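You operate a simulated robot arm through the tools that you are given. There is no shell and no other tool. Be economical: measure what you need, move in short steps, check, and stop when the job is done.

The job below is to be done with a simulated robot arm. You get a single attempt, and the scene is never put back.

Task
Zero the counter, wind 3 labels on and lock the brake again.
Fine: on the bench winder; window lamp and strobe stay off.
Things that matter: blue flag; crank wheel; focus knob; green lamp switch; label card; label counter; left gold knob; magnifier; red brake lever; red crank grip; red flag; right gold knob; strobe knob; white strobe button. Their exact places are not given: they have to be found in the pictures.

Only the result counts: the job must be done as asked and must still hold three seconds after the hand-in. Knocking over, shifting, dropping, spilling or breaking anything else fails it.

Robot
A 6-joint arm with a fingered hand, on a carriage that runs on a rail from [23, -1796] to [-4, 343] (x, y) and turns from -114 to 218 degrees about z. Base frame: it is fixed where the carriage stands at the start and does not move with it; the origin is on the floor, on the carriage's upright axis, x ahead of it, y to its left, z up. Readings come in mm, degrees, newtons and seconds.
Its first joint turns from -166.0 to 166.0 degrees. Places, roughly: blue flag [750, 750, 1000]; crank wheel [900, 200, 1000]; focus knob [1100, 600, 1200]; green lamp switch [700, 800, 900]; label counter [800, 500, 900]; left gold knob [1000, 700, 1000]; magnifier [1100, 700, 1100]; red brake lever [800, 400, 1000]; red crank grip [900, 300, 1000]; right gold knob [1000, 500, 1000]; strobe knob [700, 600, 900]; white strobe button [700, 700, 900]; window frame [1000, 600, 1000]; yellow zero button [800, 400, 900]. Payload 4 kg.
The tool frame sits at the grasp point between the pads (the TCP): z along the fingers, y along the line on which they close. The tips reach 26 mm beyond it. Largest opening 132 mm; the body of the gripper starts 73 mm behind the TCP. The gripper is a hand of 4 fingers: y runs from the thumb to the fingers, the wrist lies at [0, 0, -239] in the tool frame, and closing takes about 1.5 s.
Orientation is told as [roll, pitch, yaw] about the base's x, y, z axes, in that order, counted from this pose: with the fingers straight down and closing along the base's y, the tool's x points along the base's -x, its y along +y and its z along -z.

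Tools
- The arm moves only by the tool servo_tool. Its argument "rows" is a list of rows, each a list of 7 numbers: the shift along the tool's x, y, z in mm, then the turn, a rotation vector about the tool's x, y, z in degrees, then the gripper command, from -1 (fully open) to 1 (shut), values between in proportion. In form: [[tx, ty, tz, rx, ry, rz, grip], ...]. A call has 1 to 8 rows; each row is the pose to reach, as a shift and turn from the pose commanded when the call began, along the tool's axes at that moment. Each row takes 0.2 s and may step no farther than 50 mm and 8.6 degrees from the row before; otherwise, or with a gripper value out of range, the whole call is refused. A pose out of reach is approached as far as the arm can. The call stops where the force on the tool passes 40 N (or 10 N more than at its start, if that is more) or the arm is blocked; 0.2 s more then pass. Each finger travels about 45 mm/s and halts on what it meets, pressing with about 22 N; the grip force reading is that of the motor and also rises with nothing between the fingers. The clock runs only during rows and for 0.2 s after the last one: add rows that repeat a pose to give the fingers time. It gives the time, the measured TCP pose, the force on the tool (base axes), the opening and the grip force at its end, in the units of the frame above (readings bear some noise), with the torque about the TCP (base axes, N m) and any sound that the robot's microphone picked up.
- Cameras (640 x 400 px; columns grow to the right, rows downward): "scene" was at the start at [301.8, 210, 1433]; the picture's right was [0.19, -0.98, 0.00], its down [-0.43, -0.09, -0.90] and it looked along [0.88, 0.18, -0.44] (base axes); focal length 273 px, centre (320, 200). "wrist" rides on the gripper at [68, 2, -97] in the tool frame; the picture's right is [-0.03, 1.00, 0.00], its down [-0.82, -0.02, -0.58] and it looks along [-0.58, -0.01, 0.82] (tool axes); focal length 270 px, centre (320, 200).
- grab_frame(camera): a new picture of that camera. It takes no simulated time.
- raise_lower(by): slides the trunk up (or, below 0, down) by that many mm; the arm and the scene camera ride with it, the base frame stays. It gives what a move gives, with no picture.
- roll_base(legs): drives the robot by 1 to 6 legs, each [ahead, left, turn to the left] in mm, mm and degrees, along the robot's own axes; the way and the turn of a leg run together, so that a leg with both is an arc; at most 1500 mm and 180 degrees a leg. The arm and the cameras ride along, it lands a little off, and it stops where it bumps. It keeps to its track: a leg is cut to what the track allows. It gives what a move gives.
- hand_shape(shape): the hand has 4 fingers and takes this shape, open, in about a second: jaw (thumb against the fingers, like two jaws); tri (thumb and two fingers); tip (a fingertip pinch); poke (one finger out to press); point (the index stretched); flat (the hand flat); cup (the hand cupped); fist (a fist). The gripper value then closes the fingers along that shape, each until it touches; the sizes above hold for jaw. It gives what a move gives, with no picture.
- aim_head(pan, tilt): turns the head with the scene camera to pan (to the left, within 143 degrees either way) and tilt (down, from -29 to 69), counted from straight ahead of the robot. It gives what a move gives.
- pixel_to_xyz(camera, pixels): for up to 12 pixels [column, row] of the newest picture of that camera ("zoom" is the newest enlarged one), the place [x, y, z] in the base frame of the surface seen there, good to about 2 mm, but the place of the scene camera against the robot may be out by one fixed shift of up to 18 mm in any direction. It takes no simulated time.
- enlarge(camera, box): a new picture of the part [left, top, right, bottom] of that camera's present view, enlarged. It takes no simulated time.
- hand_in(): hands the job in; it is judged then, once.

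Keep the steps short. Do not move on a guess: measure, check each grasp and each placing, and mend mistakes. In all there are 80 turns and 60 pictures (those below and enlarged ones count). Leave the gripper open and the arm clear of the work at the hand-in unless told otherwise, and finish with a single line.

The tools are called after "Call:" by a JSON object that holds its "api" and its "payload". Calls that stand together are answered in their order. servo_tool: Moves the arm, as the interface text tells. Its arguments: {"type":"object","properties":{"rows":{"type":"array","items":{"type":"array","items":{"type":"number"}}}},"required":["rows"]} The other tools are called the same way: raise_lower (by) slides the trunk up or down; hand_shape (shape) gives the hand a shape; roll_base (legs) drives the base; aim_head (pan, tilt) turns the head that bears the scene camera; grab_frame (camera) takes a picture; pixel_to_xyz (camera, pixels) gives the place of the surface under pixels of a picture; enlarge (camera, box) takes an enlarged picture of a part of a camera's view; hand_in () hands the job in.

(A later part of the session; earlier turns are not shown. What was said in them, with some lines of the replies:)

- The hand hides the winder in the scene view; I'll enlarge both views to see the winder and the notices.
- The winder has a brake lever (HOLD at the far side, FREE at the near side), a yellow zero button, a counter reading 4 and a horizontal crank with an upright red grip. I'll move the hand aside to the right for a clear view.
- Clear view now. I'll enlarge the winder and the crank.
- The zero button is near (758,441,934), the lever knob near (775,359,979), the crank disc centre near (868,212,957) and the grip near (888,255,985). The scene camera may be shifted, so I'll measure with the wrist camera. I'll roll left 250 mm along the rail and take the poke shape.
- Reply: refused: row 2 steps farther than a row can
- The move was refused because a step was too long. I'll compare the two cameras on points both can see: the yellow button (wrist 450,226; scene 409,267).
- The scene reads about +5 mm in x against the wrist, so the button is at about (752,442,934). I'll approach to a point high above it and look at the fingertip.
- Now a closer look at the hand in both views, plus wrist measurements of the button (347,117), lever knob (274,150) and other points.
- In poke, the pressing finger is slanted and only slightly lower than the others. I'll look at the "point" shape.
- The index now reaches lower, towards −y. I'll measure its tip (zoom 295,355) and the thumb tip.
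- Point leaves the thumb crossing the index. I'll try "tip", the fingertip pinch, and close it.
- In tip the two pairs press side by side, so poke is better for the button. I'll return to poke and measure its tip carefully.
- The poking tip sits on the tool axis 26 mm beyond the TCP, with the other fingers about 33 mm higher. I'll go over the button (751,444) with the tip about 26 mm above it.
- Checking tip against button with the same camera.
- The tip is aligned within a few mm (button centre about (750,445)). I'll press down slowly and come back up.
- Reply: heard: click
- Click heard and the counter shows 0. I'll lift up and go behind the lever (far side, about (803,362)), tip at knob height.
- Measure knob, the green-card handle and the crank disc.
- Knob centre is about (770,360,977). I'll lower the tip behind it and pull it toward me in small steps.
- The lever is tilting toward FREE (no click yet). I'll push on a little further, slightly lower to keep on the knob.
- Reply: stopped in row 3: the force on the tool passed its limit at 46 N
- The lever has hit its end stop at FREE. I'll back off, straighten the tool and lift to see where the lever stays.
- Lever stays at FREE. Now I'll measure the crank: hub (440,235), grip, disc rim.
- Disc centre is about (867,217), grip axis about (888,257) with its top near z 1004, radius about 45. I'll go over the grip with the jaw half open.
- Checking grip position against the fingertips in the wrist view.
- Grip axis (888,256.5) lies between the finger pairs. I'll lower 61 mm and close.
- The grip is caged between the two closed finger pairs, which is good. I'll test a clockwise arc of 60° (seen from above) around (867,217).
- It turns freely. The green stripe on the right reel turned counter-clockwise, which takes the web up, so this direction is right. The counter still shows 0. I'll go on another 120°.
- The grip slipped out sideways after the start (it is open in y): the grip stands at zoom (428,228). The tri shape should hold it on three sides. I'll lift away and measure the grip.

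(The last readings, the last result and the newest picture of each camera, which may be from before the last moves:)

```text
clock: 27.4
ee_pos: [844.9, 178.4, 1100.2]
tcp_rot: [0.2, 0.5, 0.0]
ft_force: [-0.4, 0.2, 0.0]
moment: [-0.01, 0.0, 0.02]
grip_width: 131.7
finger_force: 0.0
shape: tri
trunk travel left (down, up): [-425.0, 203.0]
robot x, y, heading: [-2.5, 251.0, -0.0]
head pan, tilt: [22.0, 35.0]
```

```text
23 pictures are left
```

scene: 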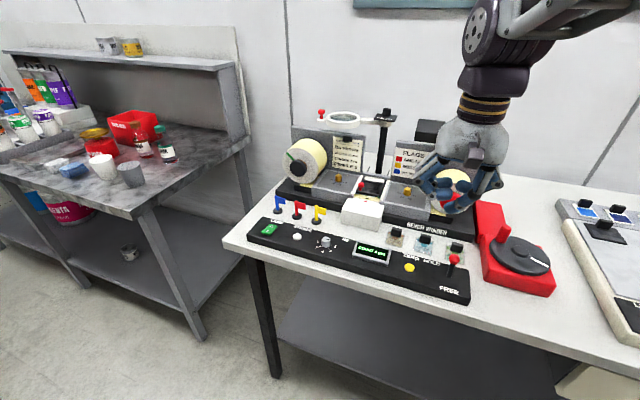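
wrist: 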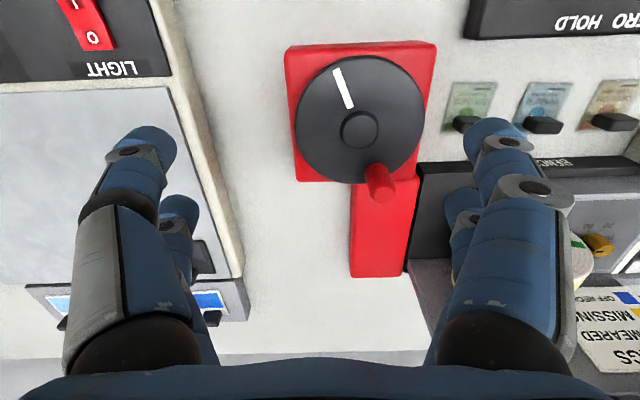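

Closing tri in the air to see its shape, and measuring the grip (379,182).

Call:
{"api": "pixel_to_xyz", "payload": {"camera": "wrist", "pixels": [[380, 180], [372, 182], [390, 182], [380, 170], [380, 192], [359, 129], [343, 88]]}}

Call:
{"api": "servo_tool", "payload": {"rows": [[0, 0, 0, 0, 0, 0, 1], [0, 0, 0, 0, 0, 0, 1], [0, 0, 0, 0, 0, 0, 1], [0, 0, 0, 0, 0, 0, 1], [0, 0, 0, 0, 0, 0, 1], [0, 0, 0, 0, 0, 0, 1], [0, 0, 0, 0, 0, 0, 1], [0, 0, 0, 0, 0, 0, 1]]}}

Call:
{"api": "grab_frame", "payload": {"camera": "wrist"}}

```text
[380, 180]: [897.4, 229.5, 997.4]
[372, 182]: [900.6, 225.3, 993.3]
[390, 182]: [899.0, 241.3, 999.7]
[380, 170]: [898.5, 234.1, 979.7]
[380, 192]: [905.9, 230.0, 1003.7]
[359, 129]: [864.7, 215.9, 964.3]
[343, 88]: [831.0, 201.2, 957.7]
```

```text
clock: 29.2
ee_pos: [846.0, 178.1, 1100.6]
tcp_rot: [0.2, 0.4, 0.0]
ft_force: [-0.2, 0.8, 0.6]
moment: [-0.01, -0.04, -0.01]
grip_width: 0.0
finger_force: 12.1
shape: tri
trunk travel left (down, up): [-425.0, 203.0]
robot x, y, heading: [-1.8, 250.8, 0.1]
head pan, tilt: [22.0, 35.0]
```

```text
22 pictures are left
```

wrist: 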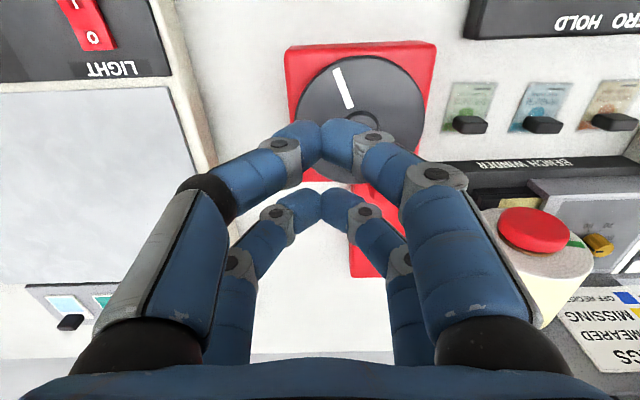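

Tri closes just like jaw. Instead I'll pinch the grip directly with the near finger pair (about 18 mm to the robot side of the TCP). The grip axis is now about (908,233), so the TCP goes to (926,233), first high.

Call:
{"api": "hand_shape", "payload": {"shape": "jaw"}}

Call:
{"api": "servo_tool", "payload": {"rows": [[-30, 20, 0, 0, 0, 0, 0], [-60, 40, 10, 0, 0, 0, 0], [-81, 55, 30, 0, 0, 0, 0], [-81, 55, 50, 0, 0, 0, 0], [-81, 55, 50, 0, 0, 0, 0], [-81, 55, 50, 0, 0, 0, 0]]}}

Call:
{"api": "grab_frame", "payload": {"camera": "wrist"}}

```text
clock: 30.1
ee_pos: [847.2, 179.3, 1101.3]
tcp_rot: [0.2, 0.4, 0.0]
ft_force: [0.1, 0.4, -0.1]
moment: [-0.02, 0.01, -0.01]
grip_width: 131.9
finger_force: 0.0
shape: jaw
trunk travel left (down, up): [-425.0, 203.0]
robot x, y, heading: [-2.6, 255.0, 0.3]
head pan, tilt: [22.0, 35.0]
```

```text
clock: 31.5
ee_pos: [925.8, 233.2, 1051.1]
tcp_rot: [0.1, 0.5, 0.0]
ft_force: [-0.6, -0.5, -0.2]
moment: [-0.03, 0.01, 0.0]
grip_width: 66.8
finger_force: 0.1
shape: jaw
trunk travel left (down, up): [-425.0, 203.0]
robot x, y, heading: [-3.3, 253.6, -0.0]
head pan, tilt: [22.0, 35.0]
```

```text
21 pictures are left
```

wrist: 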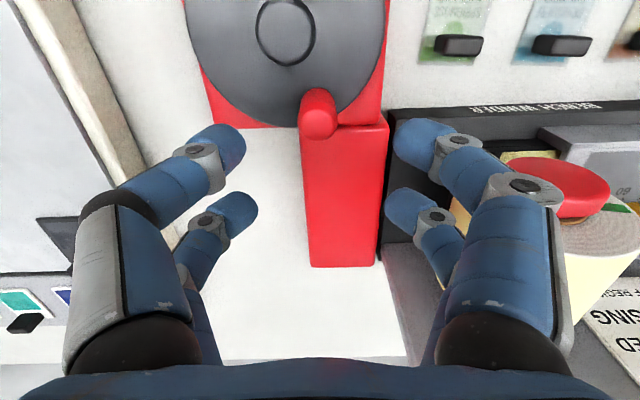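

Call:
{"api": "pixel_to_xyz", "payload": {"camera": "wrist", "pixels": [[318, 100], [318, 125], [303, 115], [333, 115], [235, 140], [225, 130], [405, 140], [415, 128], [245, 205], [285, 30]]}}

```text
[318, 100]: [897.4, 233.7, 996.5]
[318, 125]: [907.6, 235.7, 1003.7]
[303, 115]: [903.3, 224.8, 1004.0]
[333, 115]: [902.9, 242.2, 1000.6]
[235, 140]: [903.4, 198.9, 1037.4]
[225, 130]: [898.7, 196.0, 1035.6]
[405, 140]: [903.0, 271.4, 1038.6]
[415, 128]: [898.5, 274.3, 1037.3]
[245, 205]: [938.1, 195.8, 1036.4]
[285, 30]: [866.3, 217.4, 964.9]
```

The near pair lines up with the grip (axis about (906.5,233.5)); the disc centre refines to (865,217). I'll lower and pinch.

Call:
{"api": "servo_tool", "payload": {"rows": [[0, 0, 30, 0, 0, 0, 0], [0, 0, 55, 0, 0, 0, 0], [0, 0, 55, 0, 0, 0, 1], [0, 0, 55, 0, 0, 0, 1], [0, 0, 55, 0, 0, 0, 1], [0, 0, 55, 0, 0, 0, 1], [0, 0, 55, 0, 0, 0, 1], [0, 0, 55, 0, 0, 0, 1]]}}

Call:
{"api": "grab_frame", "payload": {"camera": "wrist"}}

```text
clock: 33.3
ee_pos: [926.0, 232.1, 994.5]
tcp_rot: [0.2, 0.4, 0.0]
ft_force: [-1.3, -0.3, -1.6]
moment: [-0.03, -0.03, 0.0]
grip_width: 7.1
finger_force: 21.6
shape: jaw
trunk travel left (down, up): [-425.0, 203.0]
robot x, y, heading: [-4.7, 250.7, -0.2]
head pan, tilt: [22.0, 35.0]
```

```text
20 pictures are left
```

wrist: 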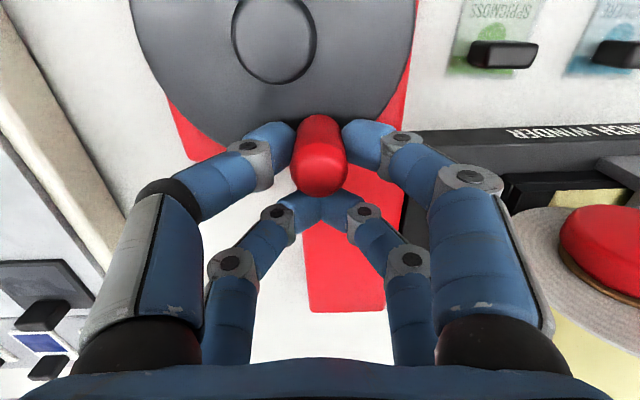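

The grip is firmly pinched, with the far pair as a wall behind it. I'll wind clockwise 60° first and check.

Call:
{"api": "servo_tool", "payload": {"rows": [[-2.9, -11.35, 0, 0, 0, 0, 1], [-2.7, -23.1, 0, 0, 0, 0, 1], [0.5, -34.4, 0, 0, 0, 0, 1], [6.5, -44.5, 0, 0, 0, 0, 1]]}}

Call:
{"api": "enlarge", "payload": {"camera": "scene", "box": [350, 140, 590, 300]}}

```text
clock: 34.3
ee_pos: [920.3, 186.4, 994.3]
tcp_rot: [0.0, 0.5, 0.0]
ft_force: [4.8, -4.8, -0.5]
moment: [-0.12, -0.07, 0.09]
grip_width: 6.9
finger_force: 22.0
shape: jaw
trunk travel left (down, up): [-425.0, 203.0]
robot x, y, heading: [-3.2, 252.0, -0.1]
head pan, tilt: [22.0, 35.0]
```

```text
2.50 times, centred on (470, 220) of scene
```

zoom: 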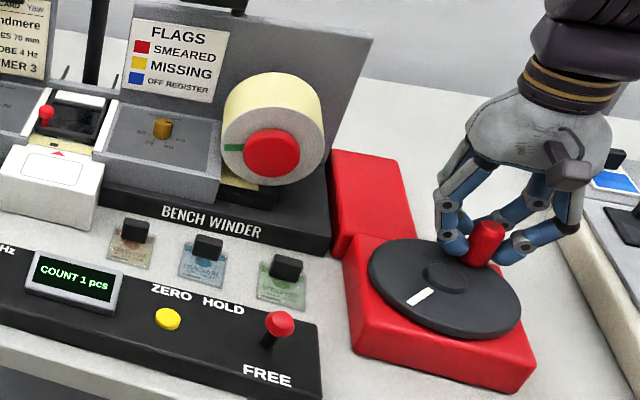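

Count is 1 with the crank turned about 100° in total. I'll continue 45° and check.

Call:
{"api": "servo_tool", "payload": {"rows": [[8.4, -8.2, 0, 0, 0, 0, 1], [18.7, -13.9, 0, 0, 0, 0, 1], [30.05, -16.8, 0, 0, 0, 0, 1]]}}

Call:
{"api": "enlarge", "payload": {"camera": "scene", "box": [350, 140, 590, 300]}}

```text
clock: 35.1
ee_pos: [887.3, 170.0, 994.6]
tcp_rot: [0.2, 0.5, 0.0]
ft_force: [1.1, -6.3, -2.0]
moment: [-0.17, -0.04, 0.11]
grip_width: 7.5
finger_force: 22.1
shape: jaw
trunk travel left (down, up): [-425.0, 203.0]
robot x, y, heading: [-7.6, 250.1, -0.1]
head pan, tilt: [22.0, 35.0]
```

```text
2.50 times, centred on (470, 220) of scene
```

zoom: 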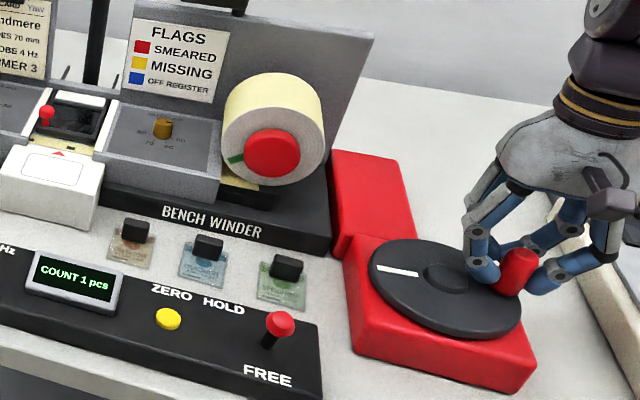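

Count still 1 at about 145°. Another 30°.

Call:
{"api": "servo_tool", "payload": {"rows": [[11.75, 0.2, 0, 0, 0, 0, 1], [23.05, 3.4, 0, 0, 0, 0, 1]]}}

Call:
{"api": "enlarge", "payload": {"camera": "scene", "box": [350, 140, 590, 300]}}

```text
clock: 35.7
ee_pos: [864.5, 176.1, 995.7]
tcp_rot: [0.2, 0.4, -0.1]
ft_force: [-2.8, -4.4, -1.5]
moment: [-0.1, 0.02, 0.06]
grip_width: 7.3
finger_force: 22.0
shape: jaw
trunk travel left (down, up): [-425.0, 203.0]
robot x, y, heading: [-5.9, 252.7, 0.1]
head pan, tilt: [22.0, 35.0]
```

```text
2.50 times, centred on (470, 220) of scene
```

zoom: 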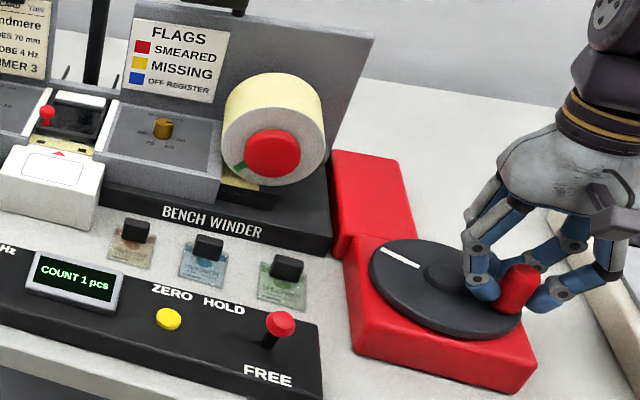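

Still 1 at about 175°. Another 30°.

Call:
{"api": "servo_tool", "payload": {"rows": [[10.1, 6, 0, 0, 0, 0, 1], [18.3, 14.4, 0, 0, 0, 0, 1]]}}

Call:
{"api": "enlarge", "payload": {"camera": "scene", "box": [350, 140, 590, 300]}}

```text
clock: 36.3
ee_pos: [847.8, 191.4, 995.0]
tcp_rot: [0.1, 0.5, 0.2]
ft_force: [-1.0, 0.1, -1.1]
moment: [-0.04, -0.04, 0.0]
grip_width: 7.2
finger_force: 22.2
shape: jaw
trunk travel left (down, up): [-425.0, 203.0]
robot x, y, heading: [-3.2, 252.1, 0.3]
head pan, tilt: [22.0, 35.0]
```

```text
2.50 times, centred on (470, 220) of scene
```

zoom: 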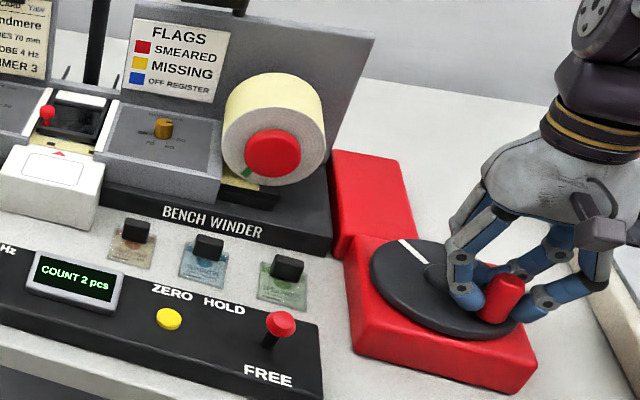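

Count 2 at about 205°. I'll go on to about 265° total.

Call:
{"api": "servo_tool", "payload": {"rows": [[5.7, 10.3, 0, 0, 0, 0, 1], [8.6, 21.65, 0, 0, 0, 0, 1], [8.4, 33.4, 0, 0, 0, 0, 1], [5.2, 44.7, 0, 0, 0, 0, 1]]}}

Call:
{"api": "enlarge", "payload": {"camera": "scene", "box": [350, 140, 590, 300]}}

```text
clock: 37.3
ee_pos: [843.9, 235.1, 995.5]
tcp_rot: [0.3, 0.3, 0.1]
ft_force: [3.6, -0.7, -7.5]
moment: [-0.02, -0.18, 0.04]
grip_width: 7.2
finger_force: 22.2
shape: jaw
trunk travel left (down, up): [-425.0, 203.0]
robot x, y, heading: [-5.0, 248.7, -0.1]
head pan, tilt: [22.0, 35.0]
```

```text
2.50 times, centred on (470, 220) of scene
```

zoom: 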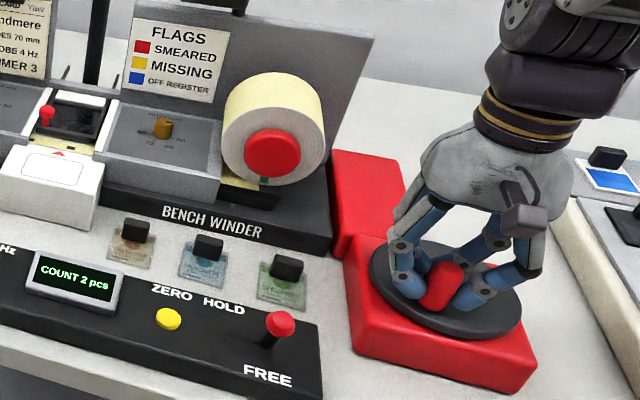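

Still 2 at about 265°. Another 15° to find the threshold.

Call:
{"api": "servo_tool", "payload": {"rows": [[-2.5, 5.3, 0, 0, 0, 0, 1], [-6, 10.1, 0, 0, 0, 0, 1]]}}

Call:
{"api": "enlarge", "payload": {"camera": "scene", "box": [350, 140, 590, 300]}}

```text
clock: 37.9
ee_pos: [848.6, 244.7, 997.0]
tcp_rot: [0.2, 0.4, 0.1]
ft_force: [5.1, -4.6, -8.9]
moment: [-0.1, -0.24, 0.05]
grip_width: 7.1
finger_force: 22.2
shape: jaw
trunk travel left (down, up): [-425.0, 203.0]
robot x, y, heading: [-3.7, 247.1, -0.0]
head pan, tilt: [22.0, 35.0]
```

```text
2.50 times, centred on (470, 220) of scene
```

zoom: 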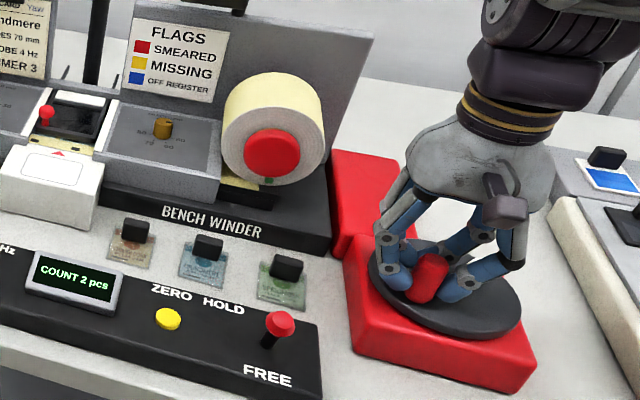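

Still 2 at about 280°. Another 15°.

Call:
{"api": "servo_tool", "payload": {"rows": [[-3.9, 4.4, 0, 0, 0, 0, 1], [-8.4, 8.2, 0, 0, 0, 0, 1]]}}

Call:
{"api": "enlarge", "payload": {"camera": "scene", "box": [350, 140, 590, 300]}}

```text
clock: 38.5
ee_pos: [856.8, 253.7, 995.3]
tcp_rot: [0.2, 0.3, 0.1]
ft_force: [4.3, -6.4, -4.7]
moment: [-0.15, -0.15, 0.12]
grip_width: 7.2
finger_force: 21.6
shape: jaw
trunk travel left (down, up): [-425.0, 203.0]
robot x, y, heading: [-6.0, 251.6, -0.1]
head pan, tilt: [22.0, 35.0]
```

```text
2.50 times, centred on (470, 220) of scene
```

zoom: 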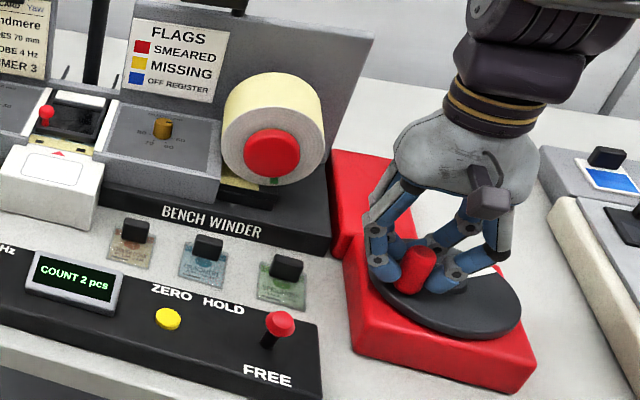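

Still 2 at about 295°. Another 15°.

Call:
{"api": "servo_tool", "payload": {"rows": [[-5, 3.2, 0, 0, 0, 0, 1], [-10.3, 5.7, 0, 0, 0, 0, 1]]}}

Call:
{"api": "enlarge", "payload": {"camera": "scene", "box": [350, 140, 590, 300]}}

```text
clock: 39.1
ee_pos: [867.6, 257.7, 995.8]
tcp_rot: [0.2, 0.4, 0.0]
ft_force: [2.3, -7.0, -4.6]
moment: [-0.17, -0.12, 0.08]
grip_width: 6.8
finger_force: 21.8
shape: jaw
trunk travel left (down, up): [-425.0, 203.0]
robot x, y, heading: [-5.1, 254.5, 0.0]
head pan, tilt: [22.0, 35.0]
```

```text
2.50 times, centred on (470, 220) of scene
```

zoom: 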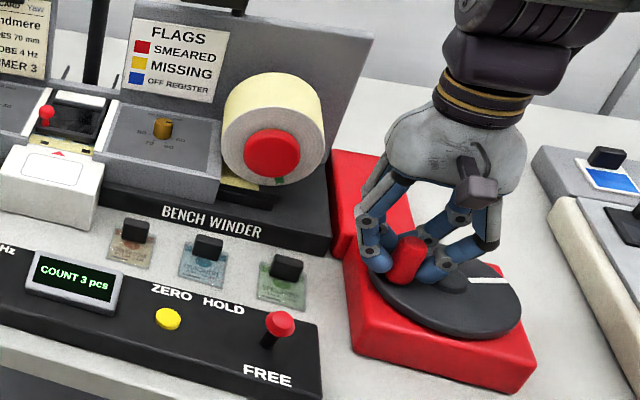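

Count is 3 between 295° and 310°. With changes near 60°, 180° and 300°, one label is 120° (rounded), so exactly 3 labels is one full turn. I'll go the remaining 50° to the starting angle, in the middle of the "3" range.

Call:
{"api": "servo_tool", "payload": {"rows": [[-11.35, 2.9, 0, 0, 0, 0, 1], [-23.1, 2.7, 0, 0, 0, 0, 1], [-34.4, -0.5, 0, 0, 0, 0, 1], [-37.9, -2.2, 0, 0, 0, 0, 1], [-37.9, -2.2, 0, 0, 0, 0, 1]]}}

Call:
{"api": "enlarge", "payload": {"camera": "scene", "box": [350, 140, 590, 300]}}

```text
clock: 40.3
ee_pos: [905.0, 255.8, 994.4]
tcp_rot: [0.2, 0.4, 0.0]
ft_force: [-0.5, -1.5, -2.7]
moment: [-0.04, -0.07, 0.03]
grip_width: 7.0
finger_force: 21.8
shape: jaw
trunk travel left (down, up): [-425.0, 203.0]
robot x, y, heading: [-4.1, 250.9, -0.0]
head pan, tilt: [22.0, 35.0]
```

```text
2.50 times, centred on (470, 220) of scene
```

zoom: 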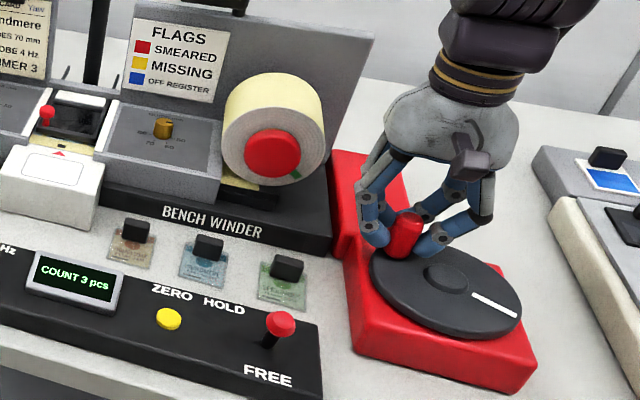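

The mark is back at its starting place and the count is 3. I'll release gently and lift straight up.

Call:
{"api": "servo_tool", "payload": {"rows": [[0, 0, 0, 0, 0, 0, 0.2], [0, 0, 0, 0, 0, 0, 0.2], [0, 0, 0, 0, 0, 0, 0.2], [0, 0, 0, 0, 0, 0, 0.2], [0, 0, -30, 0, 0, 0, 0.2], [0, 0, -70, 0, 0, 0, 0.2], [40, 0, -90, 0, 0, 0, 0.2], [80, 0, -95, 0, 0, 0, 0.2]]}}

Call:
{"api": "hand_shape", "payload": {"shape": "poke"}}

Call:
{"api": "grab_frame", "payload": {"camera": "wrist"}}

Call:
{"api": "enlarge", "payload": {"camera": "scene", "box": [350, 140, 590, 300]}}

```text
clock: 42.1
ee_pos: [826.4, 257.7, 1090.1]
tcp_rot: [0.0, 0.5, 0.0]
ft_force: [-1.2, -0.2, -0.6]
moment: [-0.02, 0.06, 0.02]
grip_width: 52.2
finger_force: 0.0
shape: jaw
trunk travel left (down, up): [-425.0, 203.0]
robot x, y, heading: [-5.0, 250.6, 0.0]
head pan, tilt: [22.0, 35.0]
```

```text
clock: 43.0
ee_pos: [825.5, 256.3, 1089.1]
tcp_rot: [0.3, 0.4, 0.0]
ft_force: [0.4, 0.0, -0.2]
moment: [-0.05, 0.03, -0.02]
grip_width: 0.0
finger_force: 0.2
shape: poke
trunk travel left (down, up): [-425.0, 203.0]
robot x, y, heading: [-2.5, 247.5, -0.2]
head pan, tilt: [22.0, 35.0]
```

```text
10 pictures are left
```

wrist: 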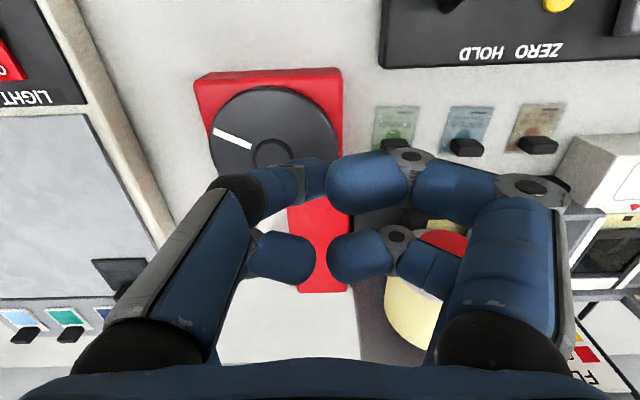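

```text
2.50 times, centred on (470, 220) of scene
```

zoom: 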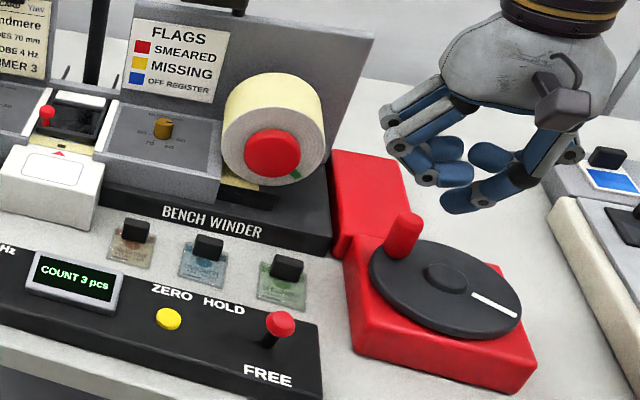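

The crank stayed put with count 3. Now I'll go in front of the lever (x 703, y 361), high first, then lower.

Call:
{"api": "servo_tool", "payload": {"rows": [[31, 26, 0, 0, 0, 0, -1], [62, 52, 0, 0, 0, 0, -1], [93, 78, 0, 0, 0, 0, -1], [123, 104, 0, 0, 0, 0, -1], [123, 104, 40, 0, 0, 0, -1], [123, 104, 70, 0, 0, 0, -1]]}}

Call:
{"api": "grab_frame", "payload": {"camera": "wrist"}}

Call:
{"api": "enlarge", "payload": {"camera": "scene", "box": [350, 180, 530, 300]}}

Call:
{"api": "pixel_to_xyz", "payload": {"camera": "wrist", "pixels": [[318, 175], [320, 215], [320, 140], [320, 120]]}}

```text
clock: 44.4
ee_pos: [699.8, 358.8, 1021.3]
tcp_rot: [0.3, 0.4, -0.1]
ft_force: [0.0, -0.1, 0.2]
moment: [0.03, 0.01, 0.03]
grip_width: 0.1
finger_force: 0.0
shape: poke
trunk travel left (down, up): [-425.0, 203.0]
robot x, y, heading: [-6.2, 250.2, -0.2]
head pan, tilt: [22.0, 35.0]
```

```text
8 pictures are left
```

wrist: 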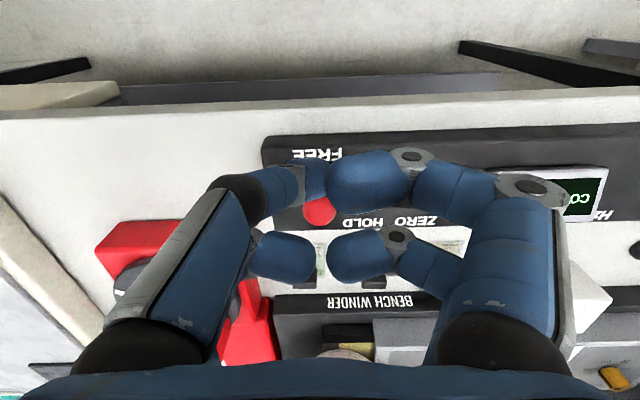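

```text
3.33 times, centred on (440, 240) of scene
```

zoom: 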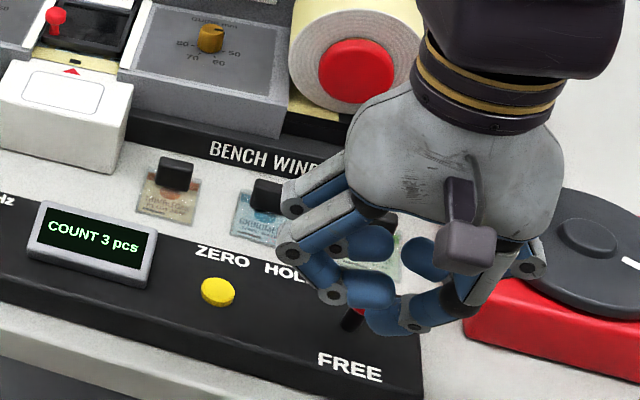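

```text
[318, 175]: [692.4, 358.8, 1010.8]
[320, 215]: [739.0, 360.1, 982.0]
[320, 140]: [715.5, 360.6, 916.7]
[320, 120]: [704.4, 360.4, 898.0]
```

The knob is about (741,361), some 20 mm ahead of the tip. I'll lower and push toward HOLD.

Call:
{"api": "servo_tool", "payload": {"rows": [[0, 2, 33, 0, 0, 0, -1], [-15, 2, 33, 0, 0, 0, -1], [-25, 2, 33, 0, 0, 0, -1], [-33, 2, 33, 0, 0, 0, -1], [-41, 2, 33, 0, 0, 0, -1], [-47, 2, 33, 0, 0, 0, -1], [-53, 2, 33, 0, 0, 0, -1], [-58, 2, 33, 0, 0, 0, -1]]}}

Call:
{"api": "enlarge", "payload": {"camera": "scene", "box": [350, 180, 530, 300]}}

```text
clock: 46.2
ee_pos: [757.0, 361.6, 988.4]
tcp_rot: [0.1, 0.6, 0.1]
ft_force: [-10.5, 0.1, 0.9]
moment: [0.01, 0.21, 0.0]
grip_width: 0.0
finger_force: 0.1
shape: poke
trunk travel left (down, up): [-425.0, 203.0]
robot x, y, heading: [-2.8, 251.5, 0.2]
head pan, tilt: [22.0, 35.0]
```

```text
3.33 times, centred on (440, 240) of scene
```

zoom: 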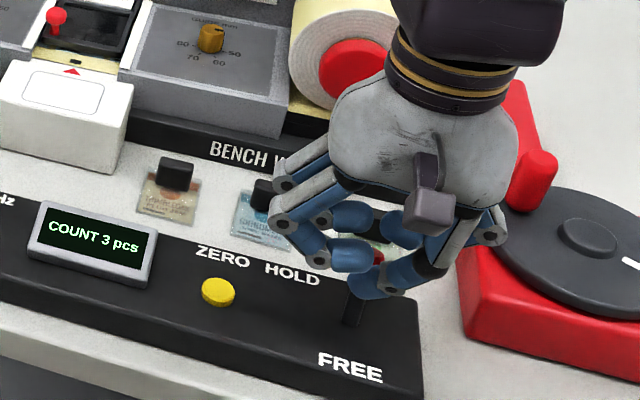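

Force 10 N at the stop: the lever is at HOLD. I'll push a few mm more to be sure, then back off toward the robot, lift, and check.

Call:
{"api": "servo_tool", "payload": {"rows": [[-2, 0, 0, 0, 0, 0, -1], [-2, 0, 0, 0, 0, 0, -1], [30, 0, 0, 0, 0, 0, -1], [60, 0, -20, 0, 0, 0, -1], [80, -20, -60, 0, 0, 0, -1], [100, -40, -100, 0, 0, 0, -1], [140, -50, -120, 0, 0, 0, -1], [180, -70, -140, 0, 0, 0, -1]]}}

Call:
{"api": "hand_shape", "payload": {"shape": "jaw"}}

Call:
{"api": "servo_tool", "payload": {"rows": [[40, -20, -20, 0, 0, 0, -1], [80, -40, -40, 0, 0, 0, -1], [110, -70, -60, 0, 0, 0, -1], [130, -105, -80, 0, 0, 0, -1], [140, -145, -90, 0, 0, 0, -1], [150, -190, -90, 0, 0, 0, -1]]}}

Call:
{"api": "enlarge", "payload": {"camera": "scene", "box": [230, 90, 560, 310]}}

Call:
{"api": "enlarge", "payload": {"camera": "scene", "box": [350, 180, 530, 300]}}

```text
clock: 48.0
ee_pos: [583.1, 290.3, 1130.3]
tcp_rot: [0.0, 0.5, 0.0]
ft_force: [0.5, -0.4, 0.4]
moment: [-0.05, 0.06, 0.03]
grip_width: 0.0
finger_force: 0.1
shape: poke
trunk travel left (down, up): [-425.0, 203.0]
robot x, y, heading: [-4.5, 248.7, -0.1]
head pan, tilt: [22.0, 35.0]
```

```text
clock: 48.9
ee_pos: [581.4, 291.6, 1131.6]
tcp_rot: [0.2, 0.5, 0.1]
ft_force: [0.6, 0.0, 0.6]
moment: [-0.02, 0.02, -0.02]
grip_width: 131.9
finger_force: 0.1
shape: jaw
trunk travel left (down, up): [-425.0, 203.0]
robot x, y, heading: [-1.2, 253.9, 0.2]
head pan, tilt: [22.0, 35.0]
```

```text
clock: 50.3
ee_pos: [431.4, 101.4, 1220.5]
tcp_rot: [0.0, 0.4, 0.2]
ft_force: [-0.1, -0.6, 0.1]
moment: [-0.01, -0.04, 0.06]
grip_width: 131.8
finger_force: 0.2
shape: jaw
trunk travel left (down, up): [-425.0, 203.0]
robot x, y, heading: [-5.3, 254.1, -0.3]
head pan, tilt: [22.0, 35.0]
```

```text
1.82 times, centred on (395, 200) of scene
```

zoom: 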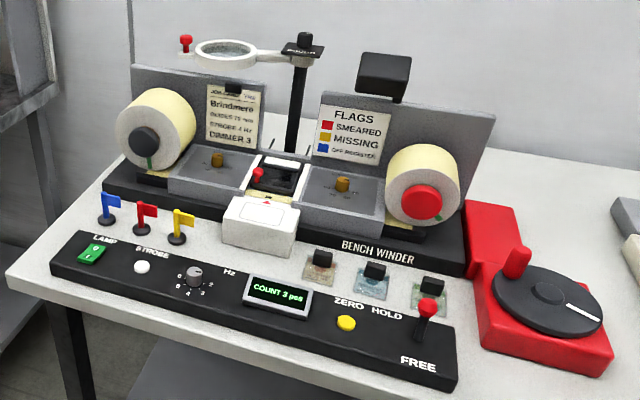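

```text
3.33 times, centred on (440, 240) of scene
```

zoom: 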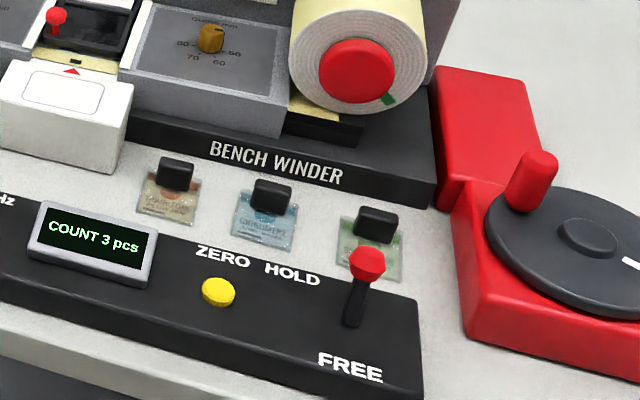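

The counter shows 3 pcs and the lever rests at HOLD as at the start. The lamp and strobe are untouched, nothing else has shifted, and the hand is open and clear. I'll hand in.

Call:
{"api": "hand_in", "payload": {}}

```text
The job is handed in.
```

The counter was zeroed, 3 labels were wound on (it reads 3 pcs), and the brake lever is back at HOLD with the lamp and strobe left off.
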